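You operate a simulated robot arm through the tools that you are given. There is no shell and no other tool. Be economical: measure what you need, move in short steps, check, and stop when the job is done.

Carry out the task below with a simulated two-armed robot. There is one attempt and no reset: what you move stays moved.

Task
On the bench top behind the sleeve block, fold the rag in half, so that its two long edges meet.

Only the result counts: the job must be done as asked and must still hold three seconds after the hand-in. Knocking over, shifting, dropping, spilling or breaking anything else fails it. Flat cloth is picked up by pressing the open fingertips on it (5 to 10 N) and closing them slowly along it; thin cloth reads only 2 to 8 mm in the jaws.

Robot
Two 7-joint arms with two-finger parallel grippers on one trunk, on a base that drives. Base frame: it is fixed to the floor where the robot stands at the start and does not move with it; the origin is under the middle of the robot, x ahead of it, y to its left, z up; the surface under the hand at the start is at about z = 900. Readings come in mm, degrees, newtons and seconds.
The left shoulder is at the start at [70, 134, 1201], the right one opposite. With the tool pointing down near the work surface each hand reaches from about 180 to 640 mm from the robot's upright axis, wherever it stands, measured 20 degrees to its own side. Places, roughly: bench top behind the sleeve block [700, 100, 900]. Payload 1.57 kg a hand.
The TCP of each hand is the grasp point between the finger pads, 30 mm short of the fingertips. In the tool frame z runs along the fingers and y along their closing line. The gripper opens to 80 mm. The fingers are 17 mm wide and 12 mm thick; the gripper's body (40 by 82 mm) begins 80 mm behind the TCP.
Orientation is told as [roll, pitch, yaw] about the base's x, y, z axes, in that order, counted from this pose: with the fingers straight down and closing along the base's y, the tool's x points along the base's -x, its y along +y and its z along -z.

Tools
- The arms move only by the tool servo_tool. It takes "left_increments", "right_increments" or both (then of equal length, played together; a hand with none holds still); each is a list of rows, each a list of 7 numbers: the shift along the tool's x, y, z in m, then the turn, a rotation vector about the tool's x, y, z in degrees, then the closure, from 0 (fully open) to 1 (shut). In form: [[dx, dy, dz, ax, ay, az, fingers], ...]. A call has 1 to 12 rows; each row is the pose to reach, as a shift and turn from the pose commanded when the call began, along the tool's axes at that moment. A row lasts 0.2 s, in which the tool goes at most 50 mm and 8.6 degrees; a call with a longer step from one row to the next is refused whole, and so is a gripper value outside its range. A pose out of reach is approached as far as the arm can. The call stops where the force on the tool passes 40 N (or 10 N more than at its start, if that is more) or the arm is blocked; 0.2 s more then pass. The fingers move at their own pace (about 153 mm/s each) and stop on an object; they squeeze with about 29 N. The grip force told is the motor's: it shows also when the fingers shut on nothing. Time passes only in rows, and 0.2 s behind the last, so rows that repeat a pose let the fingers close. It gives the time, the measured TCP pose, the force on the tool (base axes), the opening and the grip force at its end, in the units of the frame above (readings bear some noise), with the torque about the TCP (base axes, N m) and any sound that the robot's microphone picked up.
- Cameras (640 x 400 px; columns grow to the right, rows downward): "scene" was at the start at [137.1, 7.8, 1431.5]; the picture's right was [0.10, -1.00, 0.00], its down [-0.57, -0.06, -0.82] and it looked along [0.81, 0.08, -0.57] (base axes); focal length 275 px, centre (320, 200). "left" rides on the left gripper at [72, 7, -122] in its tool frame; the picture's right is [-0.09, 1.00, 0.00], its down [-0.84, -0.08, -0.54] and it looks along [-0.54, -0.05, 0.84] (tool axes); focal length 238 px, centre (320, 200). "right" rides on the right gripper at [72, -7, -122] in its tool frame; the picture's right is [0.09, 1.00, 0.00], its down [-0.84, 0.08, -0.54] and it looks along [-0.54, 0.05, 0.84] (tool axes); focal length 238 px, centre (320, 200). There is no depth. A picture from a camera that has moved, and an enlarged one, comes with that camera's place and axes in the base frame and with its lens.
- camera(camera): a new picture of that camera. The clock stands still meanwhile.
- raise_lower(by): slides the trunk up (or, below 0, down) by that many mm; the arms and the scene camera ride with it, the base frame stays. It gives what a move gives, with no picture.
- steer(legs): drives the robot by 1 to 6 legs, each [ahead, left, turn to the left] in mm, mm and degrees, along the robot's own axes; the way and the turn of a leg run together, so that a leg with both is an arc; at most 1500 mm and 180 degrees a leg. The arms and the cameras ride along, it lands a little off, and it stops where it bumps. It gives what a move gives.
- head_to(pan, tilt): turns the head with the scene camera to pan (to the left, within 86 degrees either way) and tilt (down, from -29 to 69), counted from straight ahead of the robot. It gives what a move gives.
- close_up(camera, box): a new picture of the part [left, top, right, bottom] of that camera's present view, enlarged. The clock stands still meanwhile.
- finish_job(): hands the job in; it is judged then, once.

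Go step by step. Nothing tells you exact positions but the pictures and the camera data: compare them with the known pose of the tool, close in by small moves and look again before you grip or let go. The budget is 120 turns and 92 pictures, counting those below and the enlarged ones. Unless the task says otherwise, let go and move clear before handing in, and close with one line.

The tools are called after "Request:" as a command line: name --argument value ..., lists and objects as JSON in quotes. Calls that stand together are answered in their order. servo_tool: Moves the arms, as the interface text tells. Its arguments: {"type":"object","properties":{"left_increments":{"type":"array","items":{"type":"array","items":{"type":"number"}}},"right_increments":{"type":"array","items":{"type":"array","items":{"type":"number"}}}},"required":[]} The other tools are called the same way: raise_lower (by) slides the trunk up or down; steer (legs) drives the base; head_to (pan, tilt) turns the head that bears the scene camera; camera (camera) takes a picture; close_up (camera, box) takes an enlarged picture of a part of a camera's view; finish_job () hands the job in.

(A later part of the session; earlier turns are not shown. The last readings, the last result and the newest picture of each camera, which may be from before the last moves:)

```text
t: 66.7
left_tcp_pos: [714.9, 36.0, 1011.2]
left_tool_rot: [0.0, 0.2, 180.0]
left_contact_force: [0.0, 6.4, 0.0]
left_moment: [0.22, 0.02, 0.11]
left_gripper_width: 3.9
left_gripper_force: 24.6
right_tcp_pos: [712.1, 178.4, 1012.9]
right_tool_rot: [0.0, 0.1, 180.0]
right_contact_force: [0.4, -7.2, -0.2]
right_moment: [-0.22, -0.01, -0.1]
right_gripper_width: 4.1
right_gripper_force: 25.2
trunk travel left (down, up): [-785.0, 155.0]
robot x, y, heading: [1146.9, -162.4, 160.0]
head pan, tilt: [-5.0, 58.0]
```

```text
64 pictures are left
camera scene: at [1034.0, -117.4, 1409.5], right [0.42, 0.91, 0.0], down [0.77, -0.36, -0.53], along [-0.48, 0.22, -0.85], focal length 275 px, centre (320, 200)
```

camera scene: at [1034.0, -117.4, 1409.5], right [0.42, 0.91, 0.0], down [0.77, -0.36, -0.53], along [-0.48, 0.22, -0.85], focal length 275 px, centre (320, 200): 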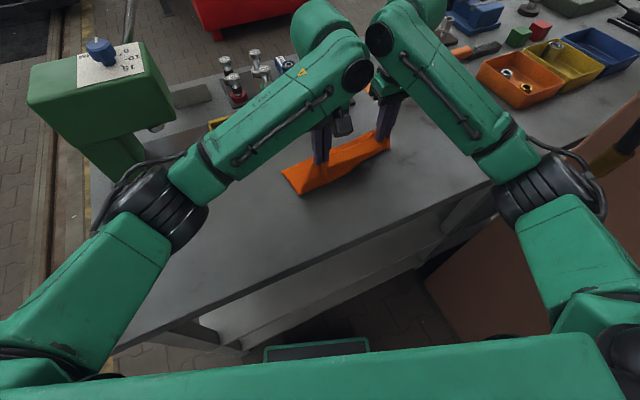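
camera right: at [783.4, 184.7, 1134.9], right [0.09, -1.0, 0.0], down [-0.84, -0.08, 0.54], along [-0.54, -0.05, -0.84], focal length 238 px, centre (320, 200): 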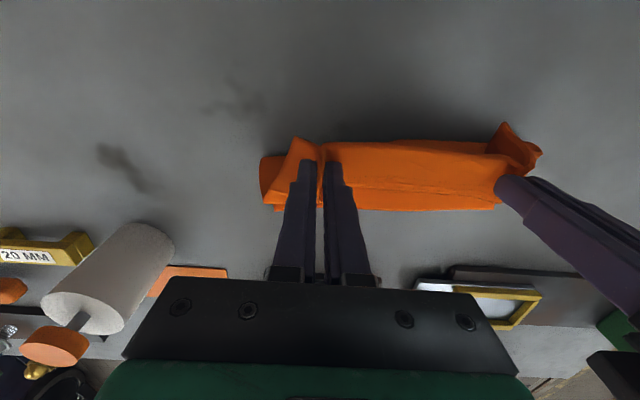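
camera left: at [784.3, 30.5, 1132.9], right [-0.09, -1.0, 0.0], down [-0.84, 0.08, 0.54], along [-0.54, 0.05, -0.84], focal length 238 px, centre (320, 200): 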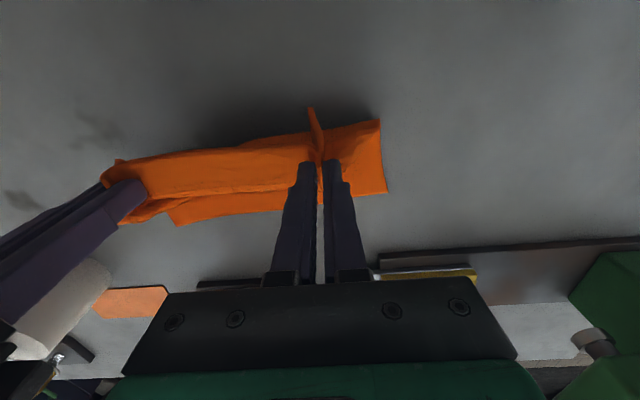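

The cloth hangs cleanly between the hands, though its left part seems to have slid by about 20 mm (that corner now looks to be at x≈640). I'll carry the edge most of the way over and look at the bottom edge before landing.

Request:
servo_tool --left_increments '[[-0.011, 0, 0.003, 0, 0, 0, 1], [-0.022, 0, 0.008, 0, 0, 0, 1], [-0.033, 0, 0.015, 0, 0, 0, 1], [-0.043, 0, 0.024, 0, 0, 0, 1], [-0.052, 0, 0.034, 0, 0, 0, 1], [-0.06, 0, 0.046, 0, 0, 0, 1], [-0.06, 0, 0.046, 0, 0, 0, 1]]' --right_increments '[[-0.013, 0, 0.003, 0, 0, 0, 1], [-0.026, 0, 0.008, 0, 0, 0, 1], [-0.039, 0, 0.015, 0, 0, 0, 1], [-0.051, 0, 0.024, 0, 0, 0, 1], [-0.062, 0, 0.034, 0, 0, 0, 1], [-0.072, 0, 0.046, 0, 0, 0, 1], [-0.072, 0, 0.046, 0, 0, 0, 1]]'

Request:
camera --camera "right"

Request:
camera --camera "left"

Request:
close_up --camera "scene" --box '[240, 100, 432, 220]'

```text
t: 68.3
left_tcp_pos: [654.4, 37.4, 966.1]
left_tool_rot: [0.0, 0.0, 179.9]
left_contact_force: [-0.5, 7.9, 0.6]
left_moment: [0.26, 0.0, 0.14]
left_gripper_width: 3.9
left_gripper_force: 25.0
right_tcp_pos: [641.4, 177.0, 967.3]
right_tool_rot: [0.0, 0.0, -179.9]
right_contact_force: [2.2, -7.0, 0.7]
right_moment: [-0.22, -0.05, -0.03]
right_gripper_width: 4.5
right_gripper_force: 25.0
trunk travel left (down, up): [-785.0, 155.0]
robot x, y, heading: [1146.5, -161.6, 159.9]
head pan, tilt: [-5.0, 58.0]
```

```text
63 pictures are left
camera right: at [712.7, 184.6, 1089.2], right [0.09, -1.0, 0.0], down [-0.84, -0.08, 0.54], along [-0.54, -0.05, -0.84], focal length 238 px, centre (320, 200)
```

right: 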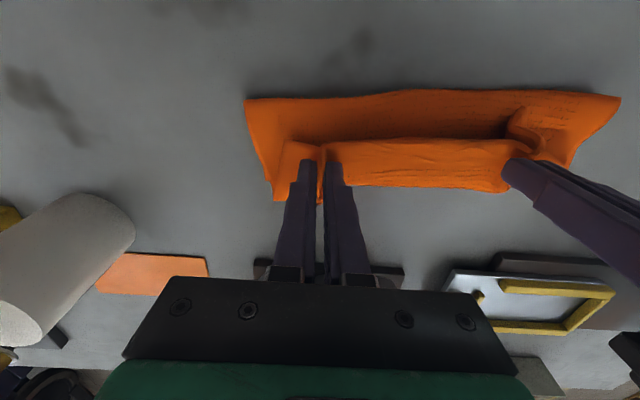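

```text
62 pictures are left
camera left: at [725.9, 31.1, 1087.1], right [-0.09, -1.0, 0.0], down [-0.84, 0.08, 0.54], along [-0.54, 0.05, -0.84], focal length 238 px, centre (320, 200)
```

left: 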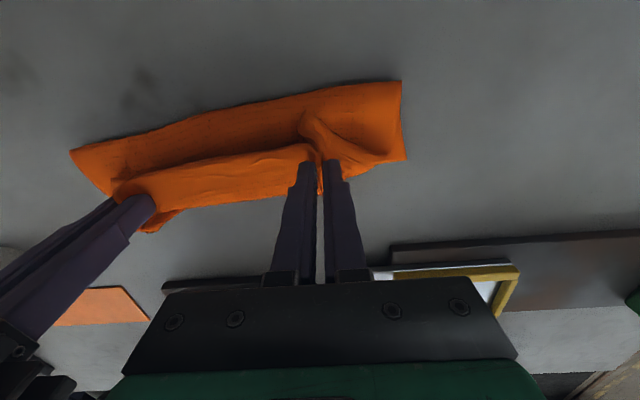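

```text
3.33 times, centred on (336, 160) of scene
camera zoom: at [1035.5, -117.2, 1409.7], right [0.42, 0.91, 0.0], down [0.77, -0.36, -0.53], along [-0.48, 0.22, -0.85], focal length 916 px, centre (267, 333)
```

zoom: 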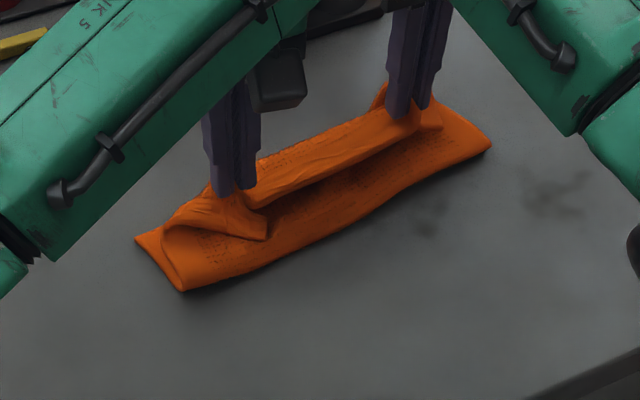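

The rag turned slightly as it folded: its bottom far edge now runs from about (640,−34) to (588,214). I'll lower gently toward that line and look again.

Request:
servo_tool --left_increments '[[-0.003, 0, 0.005, 0, 0, 0, 1], [-0.006, 0, 0.01, 0, 0, 0, 1], [-0.009, 0, 0.015, 0, 0, 0, 1], [-0.012, 0, 0.02, 0, 0, 0, 1], [-0.012, 0, 0.02, 0, 0, 0, 1]]' --right_increments '[[-0.006, 0, 0.005, 0, 0, 0, 1], [-0.012, 0, 0.01, 0, 0, 0, 1], [-0.018, 0, 0.015, 0, 0, 0, 1], [-0.024, 0, 0.02, 0, 0, 0, 1], [-0.024, 0, 0.02, 0, 0, 0, 1]]'

Request:
camera --camera "right"

Request:
camera --camera "left"

Request:
close_up --camera "scene" --box '[240, 100, 432, 220]'

```text
t: 69.5
left_tcp_pos: [641.8, 36.3, 948.8]
left_tool_rot: [-0.3, -0.2, -179.8]
left_contact_force: [-1.4, 7.6, 1.2]
left_moment: [0.24, 0.04, 0.12]
left_gripper_width: 3.7
left_gripper_force: 24.4
right_tcp_pos: [622.3, 174.6, 943.9]
right_tool_rot: [0.3, 0.8, -179.5]
right_contact_force: [1.6, -6.9, 3.0]
right_moment: [-0.22, -0.01, -0.07]
right_gripper_width: 4.4
right_gripper_force: 25.2
right hand out of reach, approached as far as the arm can: row 4
trunk travel left (down, up): [-785.0, 155.0]
robot x, y, heading: [1145.8, -162.8, 160.1]
head pan, tilt: [-5.0, 58.0]
```

```text
60 pictures are left
camera right: at [692.0, 183.5, 1067.1], right [0.1, -0.99, 0.01], down [-0.84, -0.08, 0.53], along [-0.53, -0.06, -0.85], focal length 238 px, centre (320, 200)
```

right: 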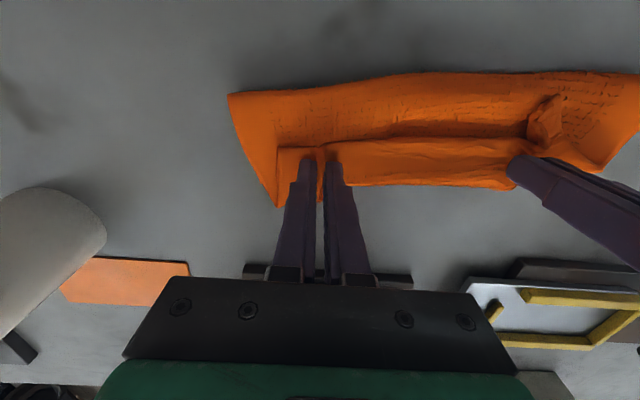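

```text
59 pictures are left
camera left: at [712.7, 30.0, 1069.0], right [-0.09, -1.0, 0.0], down [-0.84, 0.07, 0.54], along [-0.54, 0.05, -0.84], focal length 238 px, centre (320, 200)
```

left: 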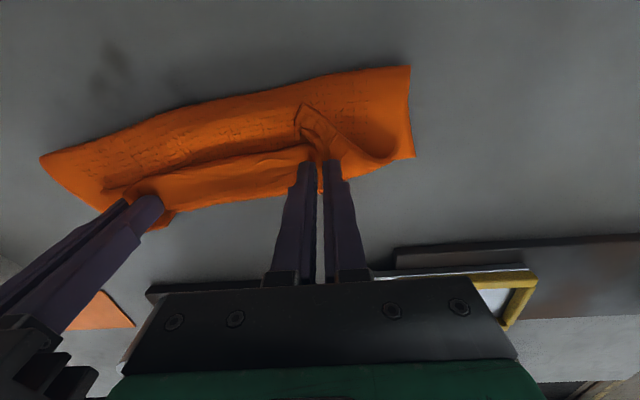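

```text
3.33 times, centred on (336, 160) of scene
camera zoom: at [1036.0, -117.3, 1409.7], right [0.42, 0.91, 0.0], down [0.77, -0.36, -0.53], along [-0.48, 0.22, -0.85], focal length 916 px, centre (267, 333)
```

zoom: 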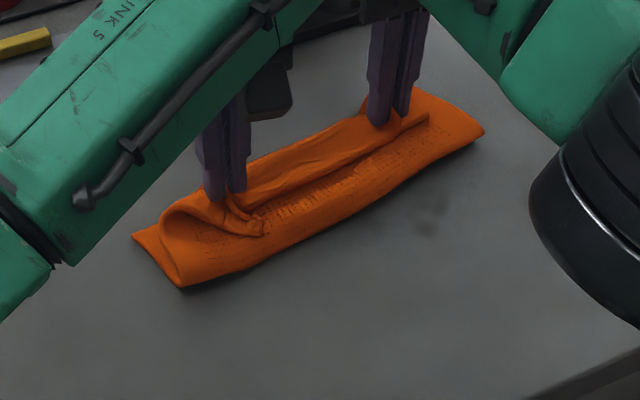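

The edge is nearly over the far edge; the right hand is at its reach limit. I'll tip the right fingers 10° outward to gain reach, and lower both onto the far edge line.

Request:
servo_tool --left_increments '[[-0.002, 0, 0.003, 0, 0, 0, 1], [-0.004, 0, 0.006, 0, 0, 0, 1], [-0.005, 0, 0.009, 0, 0, 0, 1], [-0.005, 0, 0.011, 0, 0, 0, 1], [-0.005, 0, 0.011, 0, 0, 0, 1]]' --right_increments '[[-0.003, 0, 0.002, 0, -3, 0, 1], [-0.006, 0, 0.004, 0, -6, 0, 1], [-0.01, 0, 0.006, 0, -10, 0, 1], [-0.012, 0, 0.008, 0, -12, 0, 1], [-0.012, 0, 0.008, 0, -12, 0, 1]]'

Request:
camera --camera "right"

Request:
camera --camera "left"

```text
t: 70.7
left_tcp_pos: [641.0, 35.9, 938.2]
left_tool_rot: [-0.4, -0.4, 180.0]
left_contact_force: [-6.0, 18.3, 24.0]
left_moment: [0.68, 0.13, 0.2]
left_gripper_width: 4.8
left_gripper_force: 25.2
right_tcp_pos: [608.8, 176.6, 942.1]
right_tool_rot: [0.1, -12.3, 179.9]
right_contact_force: [7.5, -18.0, 4.5]
right_moment: [-0.57, -0.23, 0.1]
right_gripper_width: 5.0
right_gripper_force: 25.3
trunk travel left (down, up): [-785.0, 155.0]
robot x, y, heading: [1148.7, -164.9, 160.1]
head pan, tilt: [-5.0, 58.0]
```

```text
57 pictures are left
camera right: at [704.8, 184.1, 1046.6], right [0.09, -1.0, -0.02], down [-0.7, -0.07, 0.71], along [-0.71, -0.05, -0.71], focal length 238 px, centre (320, 200)
```

right: 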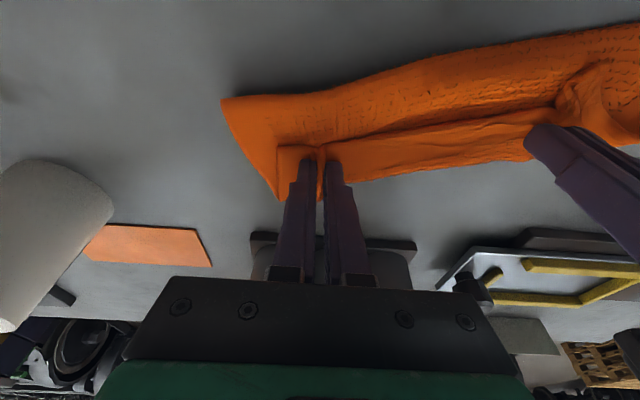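

```text
56 pictures are left
camera left: at [713.1, 29.6, 1059.5], right [-0.09, -1.0, 0.0], down [-0.83, 0.08, 0.55], along [-0.55, 0.06, -0.84], focal length 238 px, centre (320, 200)
```

left: 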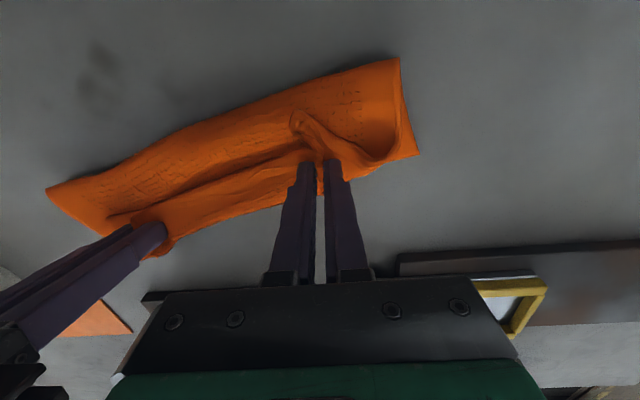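

The cloth edge is over the far edge, with a small flap still facing me. I'll relax the tension, set the right hand down, open slowly, rise, and see how it settles.

Request:
servo_tool --left_increments '[[0, -0.004, -0.001, 0, 0, 0, 1], [0, -0.007, -0.002, 0, 0, 0, 1], [0, -0.007, -0.002, 0, 0, 0, 0.95], [0, -0.007, -0.002, 0, 0, 0, 0.85], [0, -0.007, -0.002, 0, 0, 0, 0.75], [0, -0.007, -0.002, 0, 0, 0, 0.65], [0, -0.007, -0.002, 0, 0, 0, 0.55], [0, -0.007, -0.002, 0, 0, 0, 0.45], [0, -0.007, -0.02, 0, 0, 0, 0.45], [0, -0.007, -0.06, 0, 0, 0, 0.45], [0, -0.007, -0.1, 0, 0, 0, 0.45]]' --right_increments '[[0, 0, 0.003, 0, 0, 0, 1], [0, 0, 0.006, 0, 0, 0, 1], [0, 0, 0.006, 0, 0, 0, 0.95], [0, 0, 0.006, 0, 0, 0, 0.85], [0, 0, 0.006, 0, 0, 0, 0.75], [0, 0, 0.006, 0, 0, 0, 0.65], [0, 0, 0.006, 0, 0, 0, 0.55], [0, 0, 0.006, 0, 0, 0, 0.45], [0, 0, -0.02, 0, 0, 0, 0.45], [0, 0, -0.06, 0, 0, 0, 0.45], [0, 0, -0.1, 0, 0, 0, 0.45]]'

Request:
camera --camera "right"

Request:
camera --camera "left"

Request:
close_up --camera "scene" --box '[240, 100, 432, 220]'

```text
t: 73.1
left_tcp_pos: [639.0, 44.0, 1037.8]
left_tool_rot: [-0.3, -0.3, 179.9]
left_contact_force: [-0.1, -0.1, 1.0]
left_moment: [-0.03, 0.04, 0.01]
left_gripper_width: 44.2
left_gripper_force: 0.1
right_tcp_pos: [629.8, 184.2, 1032.4]
right_tool_rot: [0.0, -11.3, 179.2]
right_contact_force: [-0.1, -1.0, 0.8]
right_moment: [0.03, 0.01, 0.02]
right_gripper_width: 43.8
right_gripper_force: 0.0
trunk travel left (down, up): [-785.0, 155.0]
robot x, y, heading: [1143.9, -161.7, 160.1]
head pan, tilt: [-5.0, 58.0]
```

```text
55 pictures are left
camera right: at [723.1, 190.1, 1138.3], right [0.07, -1.0, -0.02], down [-0.72, -0.07, 0.7], along [-0.7, -0.04, -0.72], focal length 238 px, centre (320, 200)
```

right: 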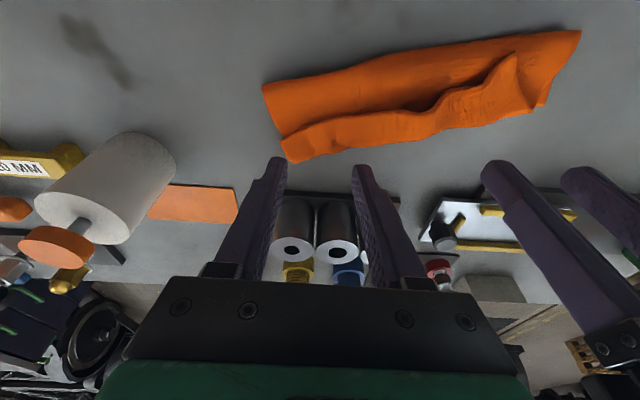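

```text
54 pictures are left
camera left: at [709.7, 37.5, 1158.6], right [-0.09, -1.0, -0.01], down [-0.83, 0.08, 0.55], along [-0.54, 0.06, -0.84], focal length 238 px, centre (320, 200)
```

left: 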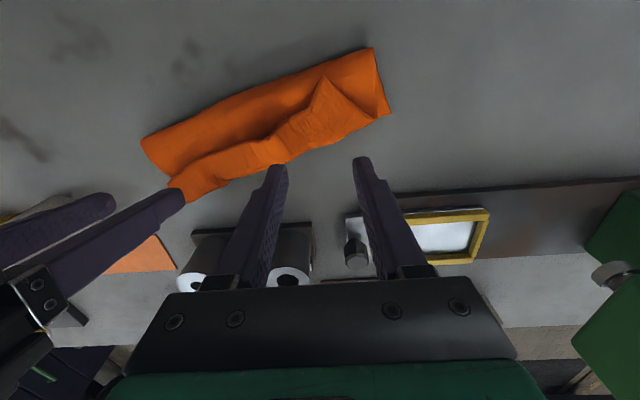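

```text
3.33 times, centred on (336, 160) of scene
camera zoom: at [1036.4, -117.8, 1409.6], right [0.42, 0.91, 0.0], down [0.77, -0.36, -0.53], along [-0.48, 0.22, -0.85], focal length 916 px, centre (267, 333)
```

zoom: 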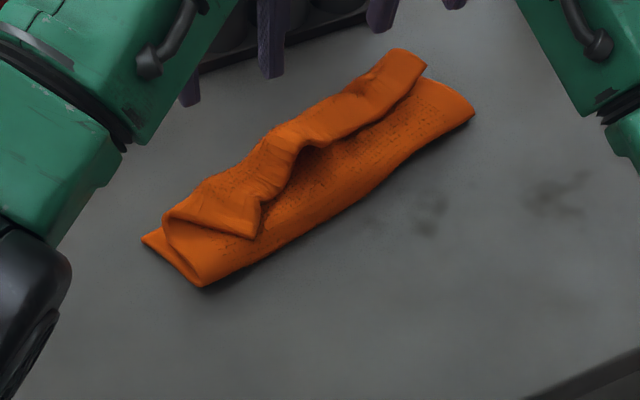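

It settled as a Z: the top strip's edge faces back toward me, so the edges don't meet. I'll take that strip again, unfold the rag toward myself, and then refold the far edge toward me with tilted fingers, which suits the arm's reach better.

Request:
servo_tool --left_increments '[[0.008, 0.003, 0.02, 0, 0, 0, 0.4], [0.016, 0.006, 0.045, 0, 0, 0, 0.4], [0.023, 0.008, 0.07, 0, 0, 0, 0.4], [0.023, 0.008, 0.078, 0, 0, 0, 0.4]]' --right_increments '[[-0.003, 0.008, 0.02, 0, 0, 0, 0.4], [-0.006, 0.016, 0.045, 0, 0, 0, 0.4], [-0.009, 0.024, 0.068, 0, 0, 0, 0.4], [-0.009, 0.024, 0.075, 0, 0, 0, 0.4]]'

Request:
camera --camera "left"

Request:
camera --camera "right"

```text
t: 74.1
left_tcp_pos: [649.6, 25.3, 957.9]
left_tool_rot: [-0.2, 0.1, -178.2]
left_contact_force: [0.1, 0.4, -0.1]
left_moment: [0.0, -0.04, 0.02]
left_gripper_width: 48.2
left_gripper_force: 0.0
right_tcp_pos: [606.8, 172.6, 959.9]
right_tool_rot: [-0.2, -11.2, 177.8]
right_contact_force: [0.4, -1.5, -0.2]
right_moment: [0.01, 0.03, 0.0]
right_gripper_width: 48.2
right_gripper_force: 0.0
trunk travel left (down, up): [-785.0, 155.0]
robot x, y, heading: [1143.4, -164.6, 159.8]
head pan, tilt: [-5.0, 58.0]
```

```text
52 pictures are left
camera left: at [721.0, 21.2, 1078.0], right [-0.06, -1.0, 0.0], down [-0.84, 0.05, 0.54], along [-0.54, 0.04, -0.84], focal length 238 px, centre (320, 200)
```

left: 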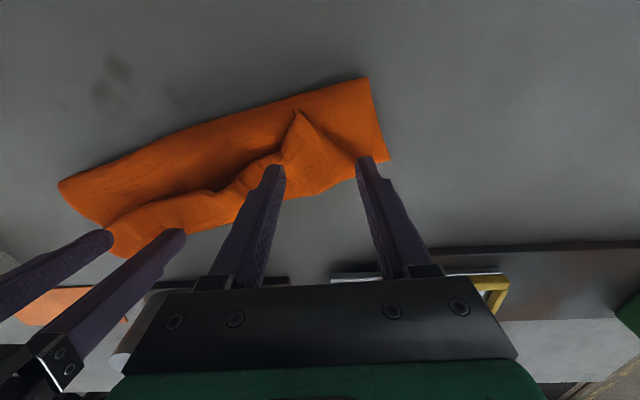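

```text
51 pictures are left
camera right: at [701.0, 176.0, 1066.3], right [0.05, -1.0, -0.02], down [-0.72, -0.05, 0.69], along [-0.69, -0.02, -0.72], focal length 238 px, centre (320, 200)
```

right: 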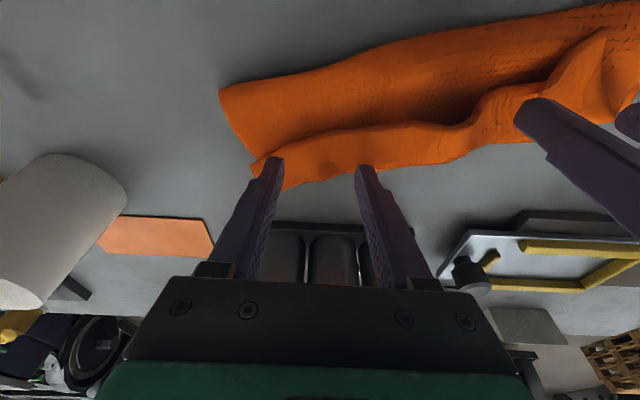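

I'll use only the left hand on the free corner of the strip (apex near (687,40)), and raise the right out of the way.

Request:
servo_tool --left_increments '[[0.007, -0.006, 0, 0, 0, 0, 0.6], [0.016, -0.012, 0, 0, 0, 0, 0.6], [0.016, -0.012, 0.004, 0, 0, 0, 0.6], [0.016, -0.012, 0.008, 0, 0, 0, 0.6], [0.016, -0.012, 0.012, 0, 0, 0, 0.6], [0.016, -0.012, 0.012, 0, 0, 0, 0.6]]' --right_increments '[[0, 0, -0.02, 0, 0, 0, 0.4], [0.01, 0, -0.05, 0, 0, 0, 0.4], [0.02, -0.01, -0.08, 0, 0, 0, 0.4], [0.03, -0.02, -0.1, 0, 0, 0, 0.4], [0.03, -0.02, -0.1, 0, 0, 0, 0.4], [0.03, -0.02, -0.1, 0, 0, 0, 0.4]]'

Request:
camera --camera "left"

```text
t: 75.5
left_tcp_pos: [662.8, 35.9, 948.8]
left_tool_rot: [0.5, -0.9, -178.6]
left_contact_force: [0.7, 0.0, 0.2]
left_moment: [0.04, -0.02, 0.0]
left_gripper_width: 32.3
left_gripper_force: 0.0
right_tcp_pos: [652.9, 172.9, 1056.7]
right_tool_rot: [-0.1, -12.0, -179.9]
right_contact_force: [-0.1, -0.3, -0.6]
right_moment: [-0.02, 0.0, 0.01]
right_gripper_width: 48.1
right_gripper_force: 0.1
trunk travel left (down, up): [-785.0, 155.0]
robot x, y, heading: [1147.4, -164.3, 160.2]
head pan, tilt: [-5.0, 58.0]
```

```text
50 pictures are left
camera left: at [736.1, 32.9, 1068.5], right [-0.07, -1.0, 0.01], down [-0.83, 0.06, 0.56], along [-0.55, 0.03, -0.83], focal length 238 px, centre (320, 200)
```

left: 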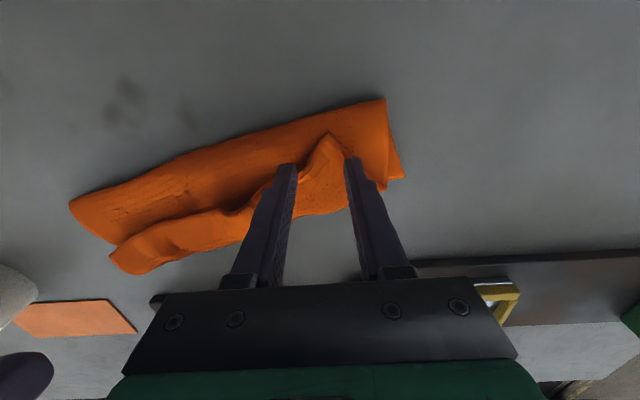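

The fingers straddle the corner triangle. I'll lower until I feel about 8 N.

Request:
servo_tool --left_increments '[[0, 0, 0.004, 0, 0, 0, 0.6], [0, 0, 0.007, 0, 0, 0, 0.6], [0, 0, 0.007, 0, 0, 0, 0.6]]'

Request:
servo_tool --left_increments '[[0, 0, 0.002, 0, 0, 0, 0.6], [0, 0, 0.003, 0, 0, 0, 0.6], [0, 0, 0.003, 0, 0, 0, 0.6]]'

```text
t: 76.3
left_tcp_pos: [661.9, 35.2, 941.2]
left_tool_rot: [0.6, -1.1, -178.5]
left_contact_force: [-0.8, 0.2, 3.8]
left_moment: [0.04, 0.05, 0.02]
left_gripper_width: 31.9
left_gripper_force: 0.2
right_tcp_pos: [652.9, 175.0, 1056.4]
right_tool_rot: [-0.1, -12.0, 180.0]
right_contact_force: [0.1, 0.4, 0.0]
right_moment: [0.03, 0.02, -0.01]
right_gripper_width: 48.2
right_gripper_force: 0.1
trunk travel left (down, up): [-785.0, 155.0]
robot x, y, heading: [1145.3, -163.9, 160.1]
head pan, tilt: [-5.0, 58.0]
```

```text
t: 77.1
left_tcp_pos: [662.7, 34.9, 938.1]
left_tool_rot: [0.8, -1.5, -178.6]
left_contact_force: [-3.1, 2.7, 17.3]
left_moment: [0.09, 0.16, 0.03]
left_gripper_width: 31.5
left_gripper_force: 0.0
right_tcp_pos: [652.4, 175.2, 1057.7]
right_tool_rot: [0.0, -12.2, 180.1]
right_contact_force: [-0.2, 0.2, -0.2]
right_moment: [0.01, 0.03, -0.03]
right_gripper_width: 48.1
right_gripper_force: 0.0
trunk travel left (down, up): [-785.0, 155.0]
robot x, y, heading: [1146.2, -162.5, 160.1]
head pan, tilt: [-5.0, 58.0]
```

Contact is at 17 N. I'll ease off 1 mm and close slowly.

Request:
servo_tool --left_increments '[[0, 0, -0.001, 0, 0, 0, 0.62], [0, 0, -0.001, 0, 0, 0, 0.66], [0, 0, -0.001, 0, 0, 0, 0.7], [0, 0, -0.001, 0, 0, 0, 0.74], [0, 0, -0.001, 0, 0, 0, 0.78], [0, 0, -0.001, 0, 0, 0, 0.82], [0, 0, -0.001, 0, 0, 0, 0.87], [0, 0, -0.001, 0, 0, 0, 0.92], [0, 0, -0.001, 0, 0, 0, 1], [0, 0, -0.001, 0, 0, 0, 1]]'

Request:
camera --camera "left"

```text
t: 79.3
left_tcp_pos: [665.6, 31.9, 937.7]
left_tool_rot: [0.9, -1.1, -178.6]
left_contact_force: [-1.5, 0.4, 22.9]
left_moment: [-0.02, 0.08, 0.02]
left_gripper_width: 8.9
left_gripper_force: 27.5
right_tcp_pos: [655.2, 173.0, 1059.1]
right_tool_rot: [-0.1, -12.2, 180.0]
right_contact_force: [-0.3, -0.6, -0.5]
right_moment: [0.01, -0.02, 0.0]
right_gripper_width: 48.0
right_gripper_force: 0.1
trunk travel left (down, up): [-785.0, 155.0]
robot x, y, heading: [1147.1, -161.1, 160.2]
head pan, tilt: [-5.0, 58.0]
```

```text
49 pictures are left
camera left: at [738.4, 30.3, 1057.1], right [-0.07, -1.0, 0.02], down [-0.83, 0.06, 0.56], along [-0.56, 0.02, -0.83], focal length 238 px, centre (320, 200)
```

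left: 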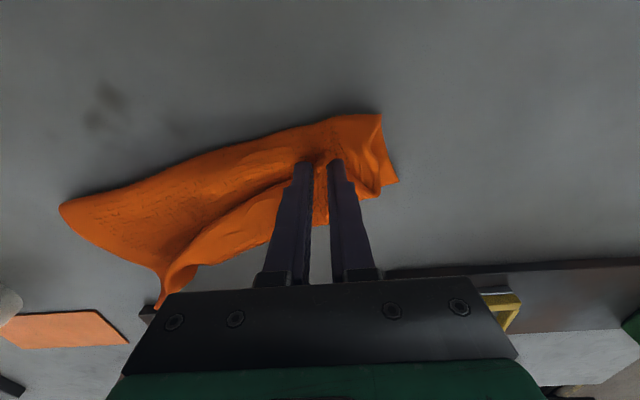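

It has gripped, at 8.9 mm (perhaps more than one layer). I'll lift 70 mm while backing toward me, and look.

Request:
servo_tool --left_increments '[[0.0, 0, -0.015, 0, 0, 0, 1], [0.005, 0, -0.03, 0, 0, 0, 1], [0.01, 0, -0.045, 0, 0, 0, 1], [0.02, 0, -0.06, 0, 0, 0, 1], [0.03, 0, -0.075, 0, 0, 0, 1], [0.03, 0, -0.075, 0, 0, 0, 1]]'

Request:
camera --camera "left"

Request:
close_up --camera "scene" --box '[240, 100, 432, 220]'

```text
t: 80.7
left_tcp_pos: [706.8, 47.5, 1010.3]
left_tool_rot: [0.1, 0.0, 179.9]
left_contact_force: [0.4, -0.6, -0.5]
left_moment: [0.04, 0.0, -0.01]
left_gripper_width: 3.6
left_gripper_force: 24.4
right_tcp_pos: [651.7, 173.4, 1056.4]
right_tool_rot: [-0.1, -11.9, 180.1]
right_contact_force: [0.3, 0.0, 0.7]
right_moment: [0.03, 0.0, 0.01]
right_gripper_width: 48.0
right_gripper_force: 0.1
trunk travel left (down, up): [-785.0, 155.0]
robot x, y, heading: [1148.2, -162.8, 159.8]
head pan, tilt: [-5.0, 58.0]
```

```text
48 pictures are left
camera left: at [777.6, 42.1, 1132.6], right [-0.09, -1.0, 0.0], down [-0.84, 0.08, 0.54], along [-0.54, 0.05, -0.84], focal length 238 px, centre (320, 200)
```

left: 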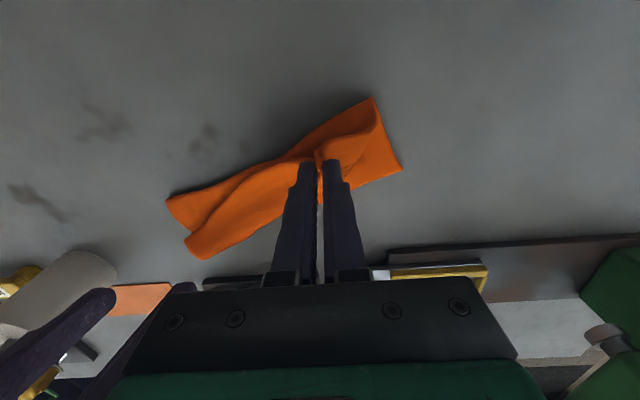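

```text
3.33 times, centred on (336, 160) of scene
camera zoom: at [1035.0, -117.3, 1409.6], right [0.42, 0.91, 0.0], down [0.77, -0.36, -0.53], along [-0.48, 0.22, -0.85], focal length 916 px, centre (267, 333)
```

zoom: 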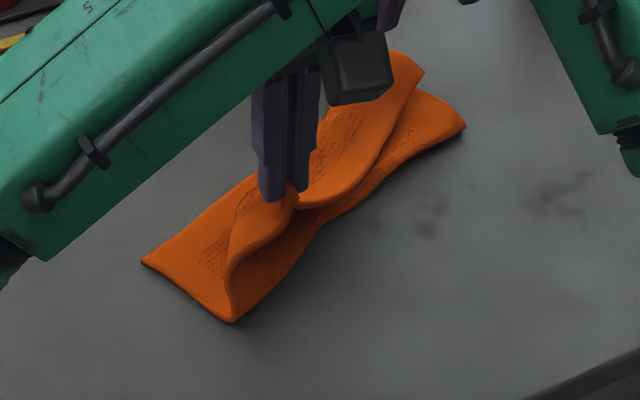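

A single layer is held. I'll carry this corner over toward me and low along the bench to unfold the rag.

Request:
servo_tool --left_increments '[[0.015, 0.003, -0.005, 0, 0, 0, 1], [0.03, 0.006, -0.005, 0, 0, 0, 1], [0.045, 0.009, 0, 0, 0, 0, 1], [0.06, 0.012, 0.01, 0, 0, 0, 1], [0.075, 0.015, 0.02, 0, 0, 0, 1], [0.09, 0.018, 0.033, 0, 0, 0, 1], [0.105, 0.02, 0.046, 0, 0, 0, 1], [0.117, 0.02, 0.056, 0, 0, 0, 1], [0.125, 0.02, 0.062, 0, 0, 0, 1], [0.125, 0.02, 0.062, 0, 0, 0, 1]]'

Request:
camera --camera "left"

Request:
close_up --camera "scene" --box '[224, 100, 448, 240]'

```text
t: 82.9
left_tcp_pos: [832.1, 26.5, 950.0]
left_tool_rot: [0.0, 0.0, 180.1]
left_contact_force: [0.0, 0.2, 0.3]
left_moment: [0.01, 0.01, 0.04]
left_gripper_width: 3.8
left_gripper_force: 24.7
right_tcp_pos: [651.9, 174.3, 1057.1]
right_tool_rot: [0.0, -12.0, 180.0]
right_contact_force: [0.0, -0.3, 0.1]
right_moment: [0.0, 0.04, -0.04]
right_gripper_width: 48.1
right_gripper_force: 0.1
trunk travel left (down, up): [-785.0, 155.0]
robot x, y, heading: [1148.6, -164.8, 159.8]
head pan, tilt: [-5.0, 58.0]
```

```text
46 pictures are left
camera left: at [902.8, 21.7, 1070.2], right [-0.09, -1.0, 0.0], down [-0.84, 0.08, 0.54], along [-0.54, 0.05, -0.84], focal length 238 px, centre (320, 200)
```

left: 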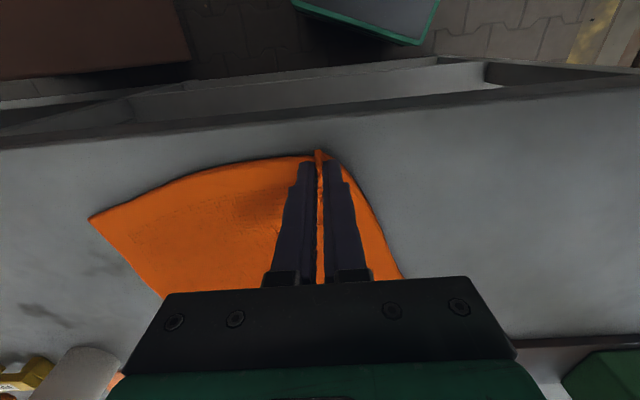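

```text
2.86 times, centred on (336, 170) of scene
camera zoom: at [1035.1, -117.4, 1409.6], right [0.42, 0.91, 0.0], down [0.77, -0.36, -0.53], along [-0.48, 0.22, -0.85], focal length 785 px, centre (274, 286)
```

zoom: 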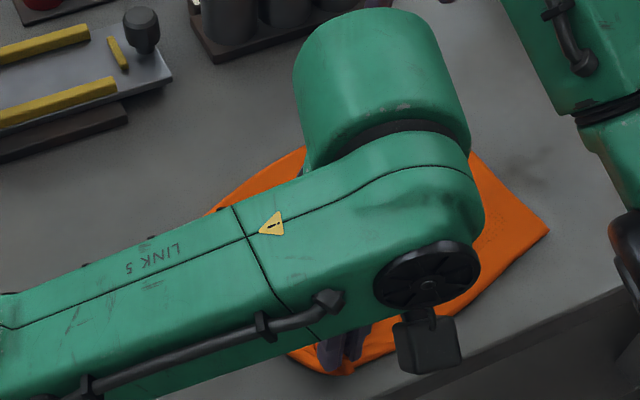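

The rag has unfolded completely, with its other near corner at about (791,237). I'll set the corner down, open slowly, and rise to inspect.

Request:
servo_tool --left_increments '[[0, 0, 0.008, 0, 0, 0, 1], [0, 0, 0.015, 0, 0, 0, 0.95], [0, 0, 0.015, 0, 0, 0, 0.85], [0, 0, 0.015, 0, 0, 0, 0.75], [0, 0, 0.015, 0, 0, 0, 0.65], [0, 0, 0.015, 0, 0, 0, 0.55], [0, 0, 0.015, 0, 0, 0, 0.5], [0, 0, -0.01, 0, 0, 0, 0.5], [0, 0, -0.05, 0, 0, 0, 0.5], [0, 0.02, -0.09, 0, 0, 0, 0.5], [0, 0.06, -0.12, 0, 0, 0, 0.5], [0, 0.1, -0.13, 0, 0, 0, 0.5]]'

Request:
servo_tool --left_increments '[[0, 0.04, 0, 0, 0, 0, 0.5], [0, 0.08, 0, 0, 0, 0, 0.5], [0, 0.12, 0, 0, 0, 0, 0.5], [0, 0.16, 0, 0, 0, 0, 0.5], [0, 0.16, 0, 0, 0, 0, 0.5]]'

Request:
close_up --camera "scene" --box '[224, 100, 448, 240]'

Request:
camera --camera "right"

```text
t: 85.5
left_tcp_pos: [833.0, -76.4, 1078.9]
left_tool_rot: [-0.1, 0.0, 180.0]
left_contact_force: [0.2, -0.7, 0.2]
left_moment: [0.02, -0.01, 0.03]
left_gripper_width: 40.2
left_gripper_force: 0.2
right_tcp_pos: [652.1, 171.6, 1057.9]
right_tool_rot: [-0.1, -12.0, -179.9]
right_contact_force: [0.5, 0.1, 1.4]
right_moment: [0.04, -0.01, 0.03]
right_gripper_width: 48.0
right_gripper_force: 0.1
trunk travel left (down, up): [-785.0, 155.0]
robot x, y, heading: [1146.9, -161.1, 159.9]
head pan, tilt: [-5.0, 58.0]
```

```text
t: 86.7
left_tcp_pos: [832.8, -134.0, 1079.7]
left_tool_rot: [0.0, 0.0, 180.1]
left_contact_force: [0.0, 0.3, 0.4]
left_moment: [-0.01, 0.02, 0.0]
left_gripper_width: 40.2
left_gripper_force: 0.1
left hand out of reach, approached as far as the arm can: row 2, 3, 4, 5
right_tcp_pos: [652.3, 174.3, 1057.7]
right_tool_rot: [0.0, -12.0, 180.0]
right_contact_force: [0.0, 0.0, -0.3]
right_moment: [-0.02, 0.0, 0.04]
right_gripper_width: 48.2
right_gripper_force: 0.1
trunk travel left (down, up): [-785.0, 155.0]
robot x, y, heading: [1144.6, -163.6, 160.0]
head pan, tilt: [-5.0, 58.0]
```

```text
2.86 times, centred on (336, 170) of scene
camera zoom: at [1035.4, -117.6, 1409.7], right [0.42, 0.91, 0.0], down [0.77, -0.36, -0.53], along [-0.48, 0.22, -0.85], focal length 785 px, centre (274, 286)
```

zoom: 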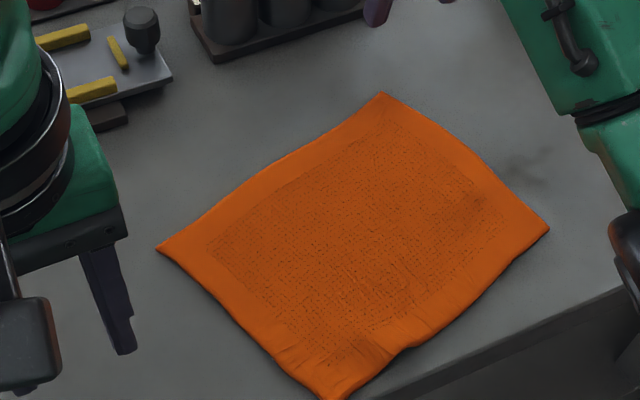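

```text
43 pictures are left
camera right: at [747.5, 181.0, 1161.0], right [0.09, -1.0, -0.02], down [-0.71, -0.08, 0.7], along [-0.7, -0.05, -0.71], focal length 238 px, centre (320, 200)
```

right: 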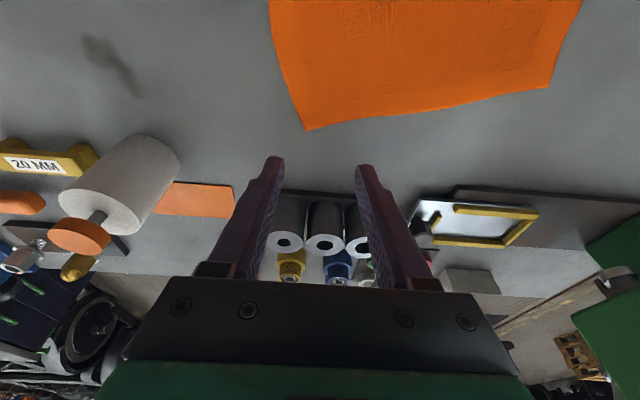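

The rag lies flat again, turned about 17°: corners near A(676,−52), B(602,192), C(791,237), D(851,15). I'll grip edge AB close to its rim, hang the whole rag from both hands, lay its lower half down and fold the rest back toward me.

Request:
servo_tool --left_increments '[[-0.03, -0.024, 0, 0, 0, 0, 0.4], [-0.06, -0.048, 0, 0, 0, 0, 0.4], [-0.09, -0.072, 0, 0, 0, 0, 0.4], [-0.12, -0.098, 0, 0, 0, 0, 0.4], [-0.15, -0.115, 0, 0, 0, 0, 0.4], [-0.158, -0.123, 0, 0, 0, 0, 0.4], [-0.158, -0.123, 0, 0, 0, 0, 0.4]]' --right_increments '[[0, 0, 0, 0, 4, 0, 0.4], [0, 0, 0, 0, 8, 0, 0.4], [0, 0, 0, 0, 12, 0, 0.4], [0, 0, 0, 0, 12, 0, 0.4], [0, 0, 0, 0, 12, 0, 0.4], [0, 0, 0, 0, 12, 0, 0.4], [0, 0, 0, 0, 12, 0, 0.4]]'

Request:
servo_tool --left_increments '[[0, 0, 0.02, 0, 0, -6, 0.4], [0, 0, 0.04, 0, 0, -12, 0.4], [0, 0, 0.06, 0, 0, -17, 0.4], [0, 0, 0.08, 0, 0, -17, 0.4], [0, 0, 0.08, 0, 0, -17, 0.4]]' --right_increments '[[0, 0, 0.01, 0, 0, -6, 0.4], [0, 0, 0.025, 0, 0, -12, 0.4], [0, 0, 0.045, 0, 0, -17, 0.4], [0, 0, 0.058, 0, 0, -17, 0.4], [0, 0, 0.058, 0, 0, -17, 0.4]]'

Request:
camera --camera "left"

Request:
camera --camera "right"

```text
t: 88.3
left_tcp_pos: [675.1, -11.4, 1077.8]
left_tool_rot: [0.0, 0.0, 179.9]
left_contact_force: [-0.6, 0.6, -0.1]
left_moment: [0.01, -0.01, 0.03]
left_gripper_width: 48.1
left_gripper_force: 0.1
right_tcp_pos: [650.8, 174.4, 1058.5]
right_tool_rot: [0.0, 0.1, 179.9]
right_contact_force: [0.0, -0.2, 0.1]
right_moment: [-0.01, 0.0, 0.0]
right_gripper_width: 47.9
right_gripper_force: 0.0
trunk travel left (down, up): [-785.0, 155.0]
robot x, y, heading: [1145.4, -162.5, 159.8]
head pan, tilt: [-5.0, 58.0]
```

```text
t: 89.5
left_tcp_pos: [674.7, -10.5, 997.8]
left_tool_rot: [0.1, -0.1, -163.0]
left_contact_force: [-0.5, -0.2, -0.1]
left_moment: [0.0, -0.02, 0.01]
left_gripper_width: 48.0
left_gripper_force: 0.0
right_tcp_pos: [652.3, 174.6, 999.1]
right_tool_rot: [0.0, 0.0, -163.0]
right_contact_force: [0.0, 0.2, -0.9]
right_moment: [0.0, -0.03, 0.01]
right_gripper_width: 48.1
right_gripper_force: 0.0
trunk travel left (down, up): [-785.0, 155.0]
robot x, y, heading: [1149.3, -165.0, 160.1]
head pan, tilt: [-5.0, 58.0]
```

```text
42 pictures are left
camera left: at [744.8, 4.2, 1119.1], right [0.2, -0.98, 0.0], down [-0.82, -0.17, 0.54], along [-0.53, -0.11, -0.84], focal length 238 px, centre (320, 200)
```

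left: 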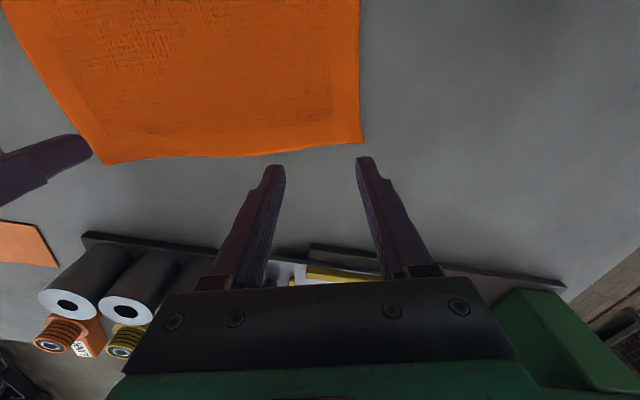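

```text
41 pictures are left
camera right: at [718.3, 201.7, 1120.8], right [0.38, -0.93, 0.0], down [-0.78, -0.32, 0.54], along [-0.5, -0.21, -0.84], focal length 238 px, centre (320, 200)
```

right: 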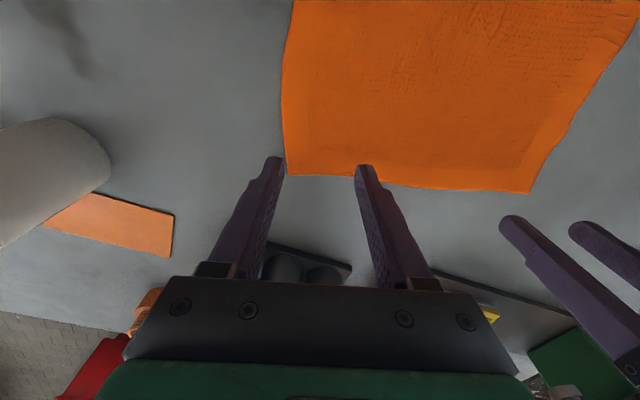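

Corners are confirmed at A(678,−52) and B(604,191). I'll place both hands about 7 mm inside that edge, some 42 mm from the corners, and lower to just above the cloth.

Request:
servo_tool --left_increments '[[-0.004, 0, 0.01, 0, 0, 0, 0.4], [-0.004, 0, 0.03, 0, 0, 0, 0.4], [-0.004, 0, 0.05, 0, 0, 0, 0.4], [-0.004, 0, 0.058, 0, 0, 0, 0.4], [-0.004, 0, 0.058, 0, 0, 0, 0.4]]' --right_increments '[[-0.018, 0.006, 0.01, 0, 0, 0, 0.4], [-0.036, 0.012, 0.03, 0, 0, 0, 0.4], [-0.036, 0.012, 0.05, 0, 0, 0, 0.4], [-0.036, 0.012, 0.058, 0, 0, 0, 0.4], [-0.036, 0.012, 0.058, 0, 0, 0, 0.4]]'

Request:
camera --camera "left"

Request:
camera --camera "right"

```text
t: 90.7
left_tcp_pos: [670.3, -13.1, 941.4]
left_tool_rot: [0.0, 0.0, -162.9]
left_contact_force: [0.8, 1.0, 0.1]
left_moment: [-0.01, 0.01, -0.02]
left_gripper_width: 48.0
left_gripper_force: 0.1
right_tcp_pos: [620.8, 151.6, 940.6]
right_tool_rot: [0.0, 0.0, -163.0]
right_contact_force: [-0.4, -0.9, 0.7]
right_moment: [-0.01, -0.02, 0.01]
right_gripper_width: 48.0
right_gripper_force: 0.1
trunk travel left (down, up): [-785.0, 155.0]
robot x, y, heading: [1143.2, -161.1, 160.0]
head pan, tilt: [-5.0, 58.0]
```

```text
40 pictures are left
camera left: at [740.8, 2.6, 1061.4], right [0.2, -0.98, 0.0], down [-0.82, -0.17, 0.54], along [-0.53, -0.11, -0.84], focal length 238 px, centre (320, 200)
```

left: 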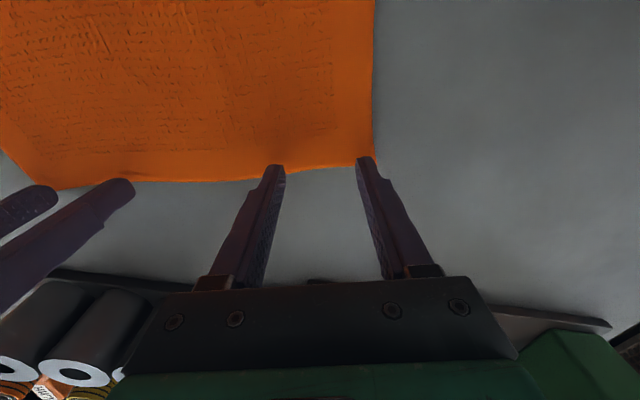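

```text
39 pictures are left
camera right: at [687.2, 179.0, 1062.7], right [0.38, -0.93, 0.0], down [-0.78, -0.32, 0.54], along [-0.5, -0.21, -0.84], focal length 238 px, centre (320, 200)
```

right: 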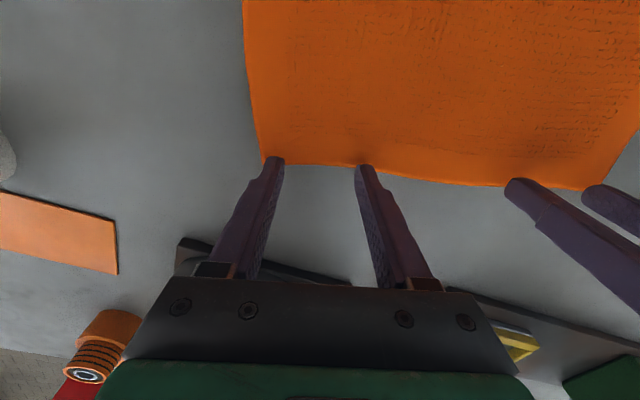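

The left tip is about 6 mm inside the rim, but the right is just outside it. I'll adjust both and then press down.

Request:
servo_tool --left_increments '[[0.003, -0.006, 0, 0, 0, 0, 0.4], [0.003, -0.006, 0.005, 0, 0, 0, 0.4], [0.003, -0.006, 0.008, 0, 0, 0, 0.4], [0.003, -0.006, 0.008, 0, 0, 0, 0.4], [0.003, -0.006, 0.008, 0, 0, 0, 0.4]]' --right_increments '[[0.01, 0, 0, 0, 0, 0, 0.4], [0.01, 0, 0.005, 0, 0, 0, 0.4], [0.01, 0, 0.007, 0, 0, 0, 0.4], [0.01, 0, 0.007, 0, 0, 0, 0.4], [0.01, 0, 0.007, 0, 0, 0, 0.4]]'

Request:
camera --camera "right"

```text
t: 91.9
left_tcp_pos: [672.6, -4.5, 932.8]
left_tool_rot: [-0.1, -0.1, -163.0]
left_contact_force: [-1.6, -0.2, 8.3]
left_moment: [0.13, 0.06, -0.01]
left_gripper_width: 48.2
left_gripper_force: 0.0
right_tcp_pos: [629.3, 153.4, 934.2]
right_tool_rot: [-0.1, -0.1, -163.0]
right_contact_force: [-0.5, 0.7, 2.7]
right_moment: [-0.01, 0.05, 0.02]
right_gripper_width: 47.8
right_gripper_force: 0.1
trunk travel left (down, up): [-785.0, 155.0]
robot x, y, heading: [1146.7, -163.6, 159.7]
head pan, tilt: [-5.0, 58.0]
```

```text
38 pictures are left
camera right: at [697.2, 182.0, 1056.4], right [0.38, -0.93, 0.0], down [-0.78, -0.32, 0.54], along [-0.5, -0.2, -0.84], focal length 238 px, centre (320, 200)
```

right: 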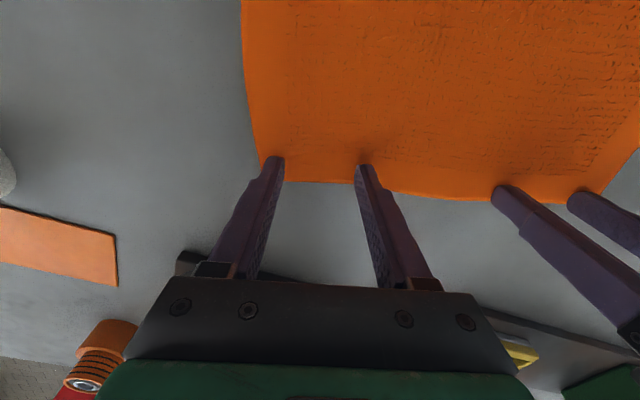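

Contact is light. The right is about 13 mm in, so I'll hop it 5 mm outward and then set about 8 N.

Request:
servo_tool --right_increments '[[0, 0, -0.006, 0, 0, 0, 0.4], [-0.005, 0, -0.006, 0, 0, 0, 0.4], [-0.005, 0, -0.002, 0, 0, 0, 0.4], [-0.005, 0, 0.0008, 0, 0, 0, 0.4], [-0.005, 0, 0.0008, 0, 0, 0, 0.4], [-0.005, 0, 0.0008, 0, 0, 0, 0.4]]'

```text
t: 93.3
left_tcp_pos: [672.6, -6.1, 933.2]
left_tool_rot: [-0.2, 0.0, -163.0]
left_contact_force: [-2.1, 0.5, 10.1]
left_moment: [0.12, 0.06, -0.03]
left_gripper_width: 48.2
left_gripper_force: 0.1
right_tcp_pos: [626.0, 153.7, 932.7]
right_tool_rot: [0.0, -0.1, -163.1]
right_contact_force: [-0.9, 1.0, 4.2]
right_moment: [0.03, -0.01, -0.01]
right_gripper_width: 48.0
right_gripper_force: 0.2
trunk travel left (down, up): [-785.0, 155.0]
robot x, y, heading: [1145.4, -164.0, 160.0]
head pan, tilt: [-5.0, 58.0]
```

I'll close both slowly, with a little more press on the right.

Request:
servo_tool --left_increments '[[0, 0, 0, 0, 0, 0, 0.42], [0, 0, 0, 0, 0, 0, 0.47], [0, 0, 0, 0, 0, 0, 0.52], [0, 0, 0, 0, 0, 0, 0.57], [0, 0, 0, 0, 0, 0, 0.62], [0, 0, 0, 0, 0, 0, 0.67], [0, 0, 0, 0, 0, 0, 0.72], [0, 0, 0, 0, 0, 0, 0.77], [0, 0, 0, 0, 0, 0, 0.83], [0, 0, 0, 0, 0, 0, 0.9], [0, 0, 0, 0, 0, 0, 1], [0, 0, 0, 0, 0, 0, 1]]' --right_increments '[[0, 0, 0.0007, 0, 0, 0, 0.42], [0, 0, 0.0008, 0, 0, 0, 0.47], [0, 0, 0.0008, 0, 0, 0, 0.52], [0, 0, 0.0008, 0, 0, 0, 0.57], [0, 0, 0.0008, 0, 0, 0, 0.62], [0, 0, 0.0008, 0, 0, 0, 0.67], [0, 0, 0.0008, 0, 0, 0, 0.72], [0, 0, 0.0008, 0, 0, 0, 0.77], [0, 0, 0.0008, 0, 0, 0, 0.83], [0, 0, 0.0008, 0, 0, 0, 0.9], [0, 0, 0.0008, 0, 0, 0, 1], [0, 0, 0.0008, 0, 0, 0, 1]]'

Request:
camera --camera "right"

Request:
camera --camera "left"

```text
t: 95.9
left_tcp_pos: [674.4, -6.0, 934.0]
left_tool_rot: [0.0, -0.2, -162.9]
left_contact_force: [-0.6, -0.1, 7.3]
left_moment: [0.06, 0.0, 0.03]
left_gripper_width: 4.5
left_gripper_force: 24.4
right_tcp_pos: [626.9, 152.6, 933.2]
right_tool_rot: [-0.1, -0.1, -162.9]
right_contact_force: [-0.5, 0.1, 6.0]
right_moment: [0.02, 0.01, 0.02]
right_gripper_width: 0.0
right_gripper_force: 21.0
trunk travel left (down, up): [-785.0, 155.0]
robot x, y, heading: [1145.9, -162.4, 160.1]
head pan, tilt: [-5.0, 58.0]
```

```text
37 pictures are left
camera right: at [693.3, 180.3, 1055.5], right [0.38, -0.93, 0.0], down [-0.78, -0.32, 0.54], along [-0.5, -0.2, -0.84], focal length 238 px, centre (320, 200)
```

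right: 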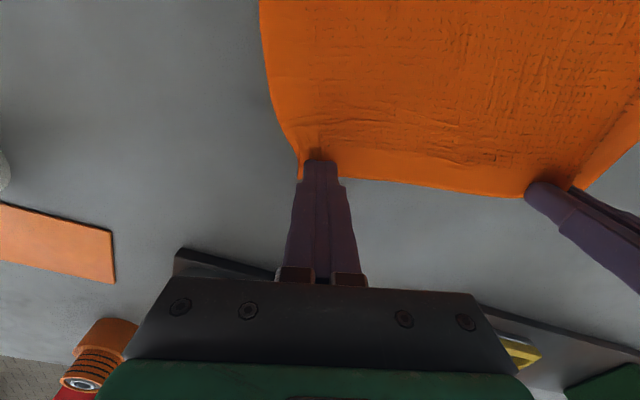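

```text
36 pictures are left
camera left: at [743.4, 9.2, 1054.6], right [0.2, -0.98, 0.0], down [-0.82, -0.17, 0.54], along [-0.53, -0.11, -0.84], focal length 238 px, centre (320, 200)
```

left: 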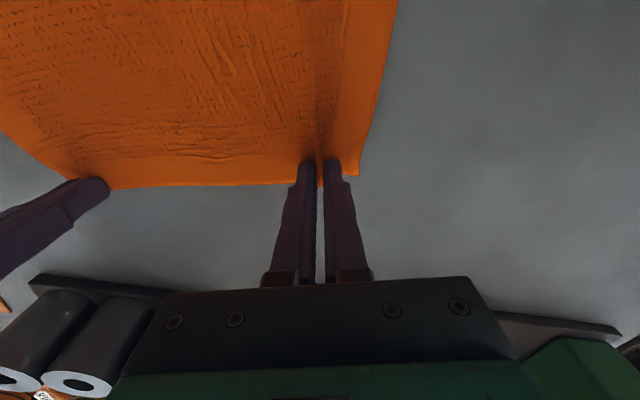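

The left holds (4.5 mm) but the right slipped. I'll repeat the right 20 mm further in, pressing a bit harder.

Request:
servo_tool --right_increments '[[0, 0, -0.015, 0, 0, 0, 1], [0, 0.02, -0.015, 0, 0, 0, 0.4], [0, 0.02, -0.015, 0, 0, 0, 0.4], [0, 0.02, -0.004, 0, 0, 0, 0.4], [0, 0.02, 0.001, 0, 0, 0, 0.4], [0, 0.02, 0.001, 0, 0, 0, 0.4], [0, 0.02, 0.001, 0, 0, 0, 0.4]]'

Request:
camera --camera "right"

```text
t: 97.5
left_tcp_pos: [673.9, -5.1, 932.3]
left_tool_rot: [-0.1, -0.2, -163.1]
left_contact_force: [-1.4, 0.4, 6.1]
left_moment: [0.06, 0.03, 0.0]
left_gripper_width: 3.9
left_gripper_force: 24.4
right_tcp_pos: [633.6, 133.5, 933.8]
right_tool_rot: [0.0, -0.1, -163.0]
right_contact_force: [-0.1, 1.2, 9.2]
right_moment: [0.0, -0.03, 0.02]
right_gripper_width: 48.1
right_gripper_force: 0.1
trunk travel left (down, up): [-785.0, 155.0]
robot x, y, heading: [1147.2, -160.2, 160.1]
head pan, tilt: [-5.0, 58.0]
```

```text
35 pictures are left
camera right: at [699.5, 161.2, 1055.4], right [0.38, -0.93, 0.0], down [-0.78, -0.32, 0.54], along [-0.5, -0.2, -0.84], focal length 238 px, centre (320, 200)
```

right: 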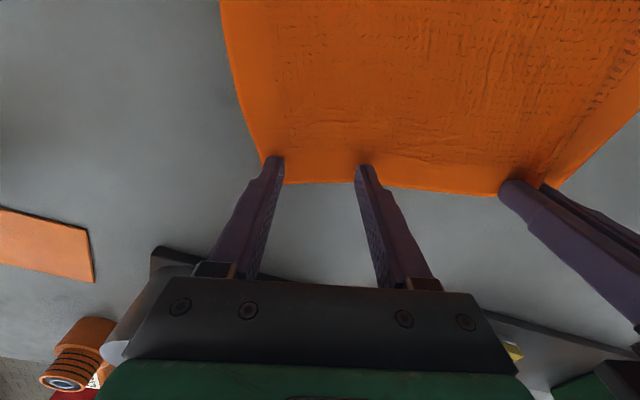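

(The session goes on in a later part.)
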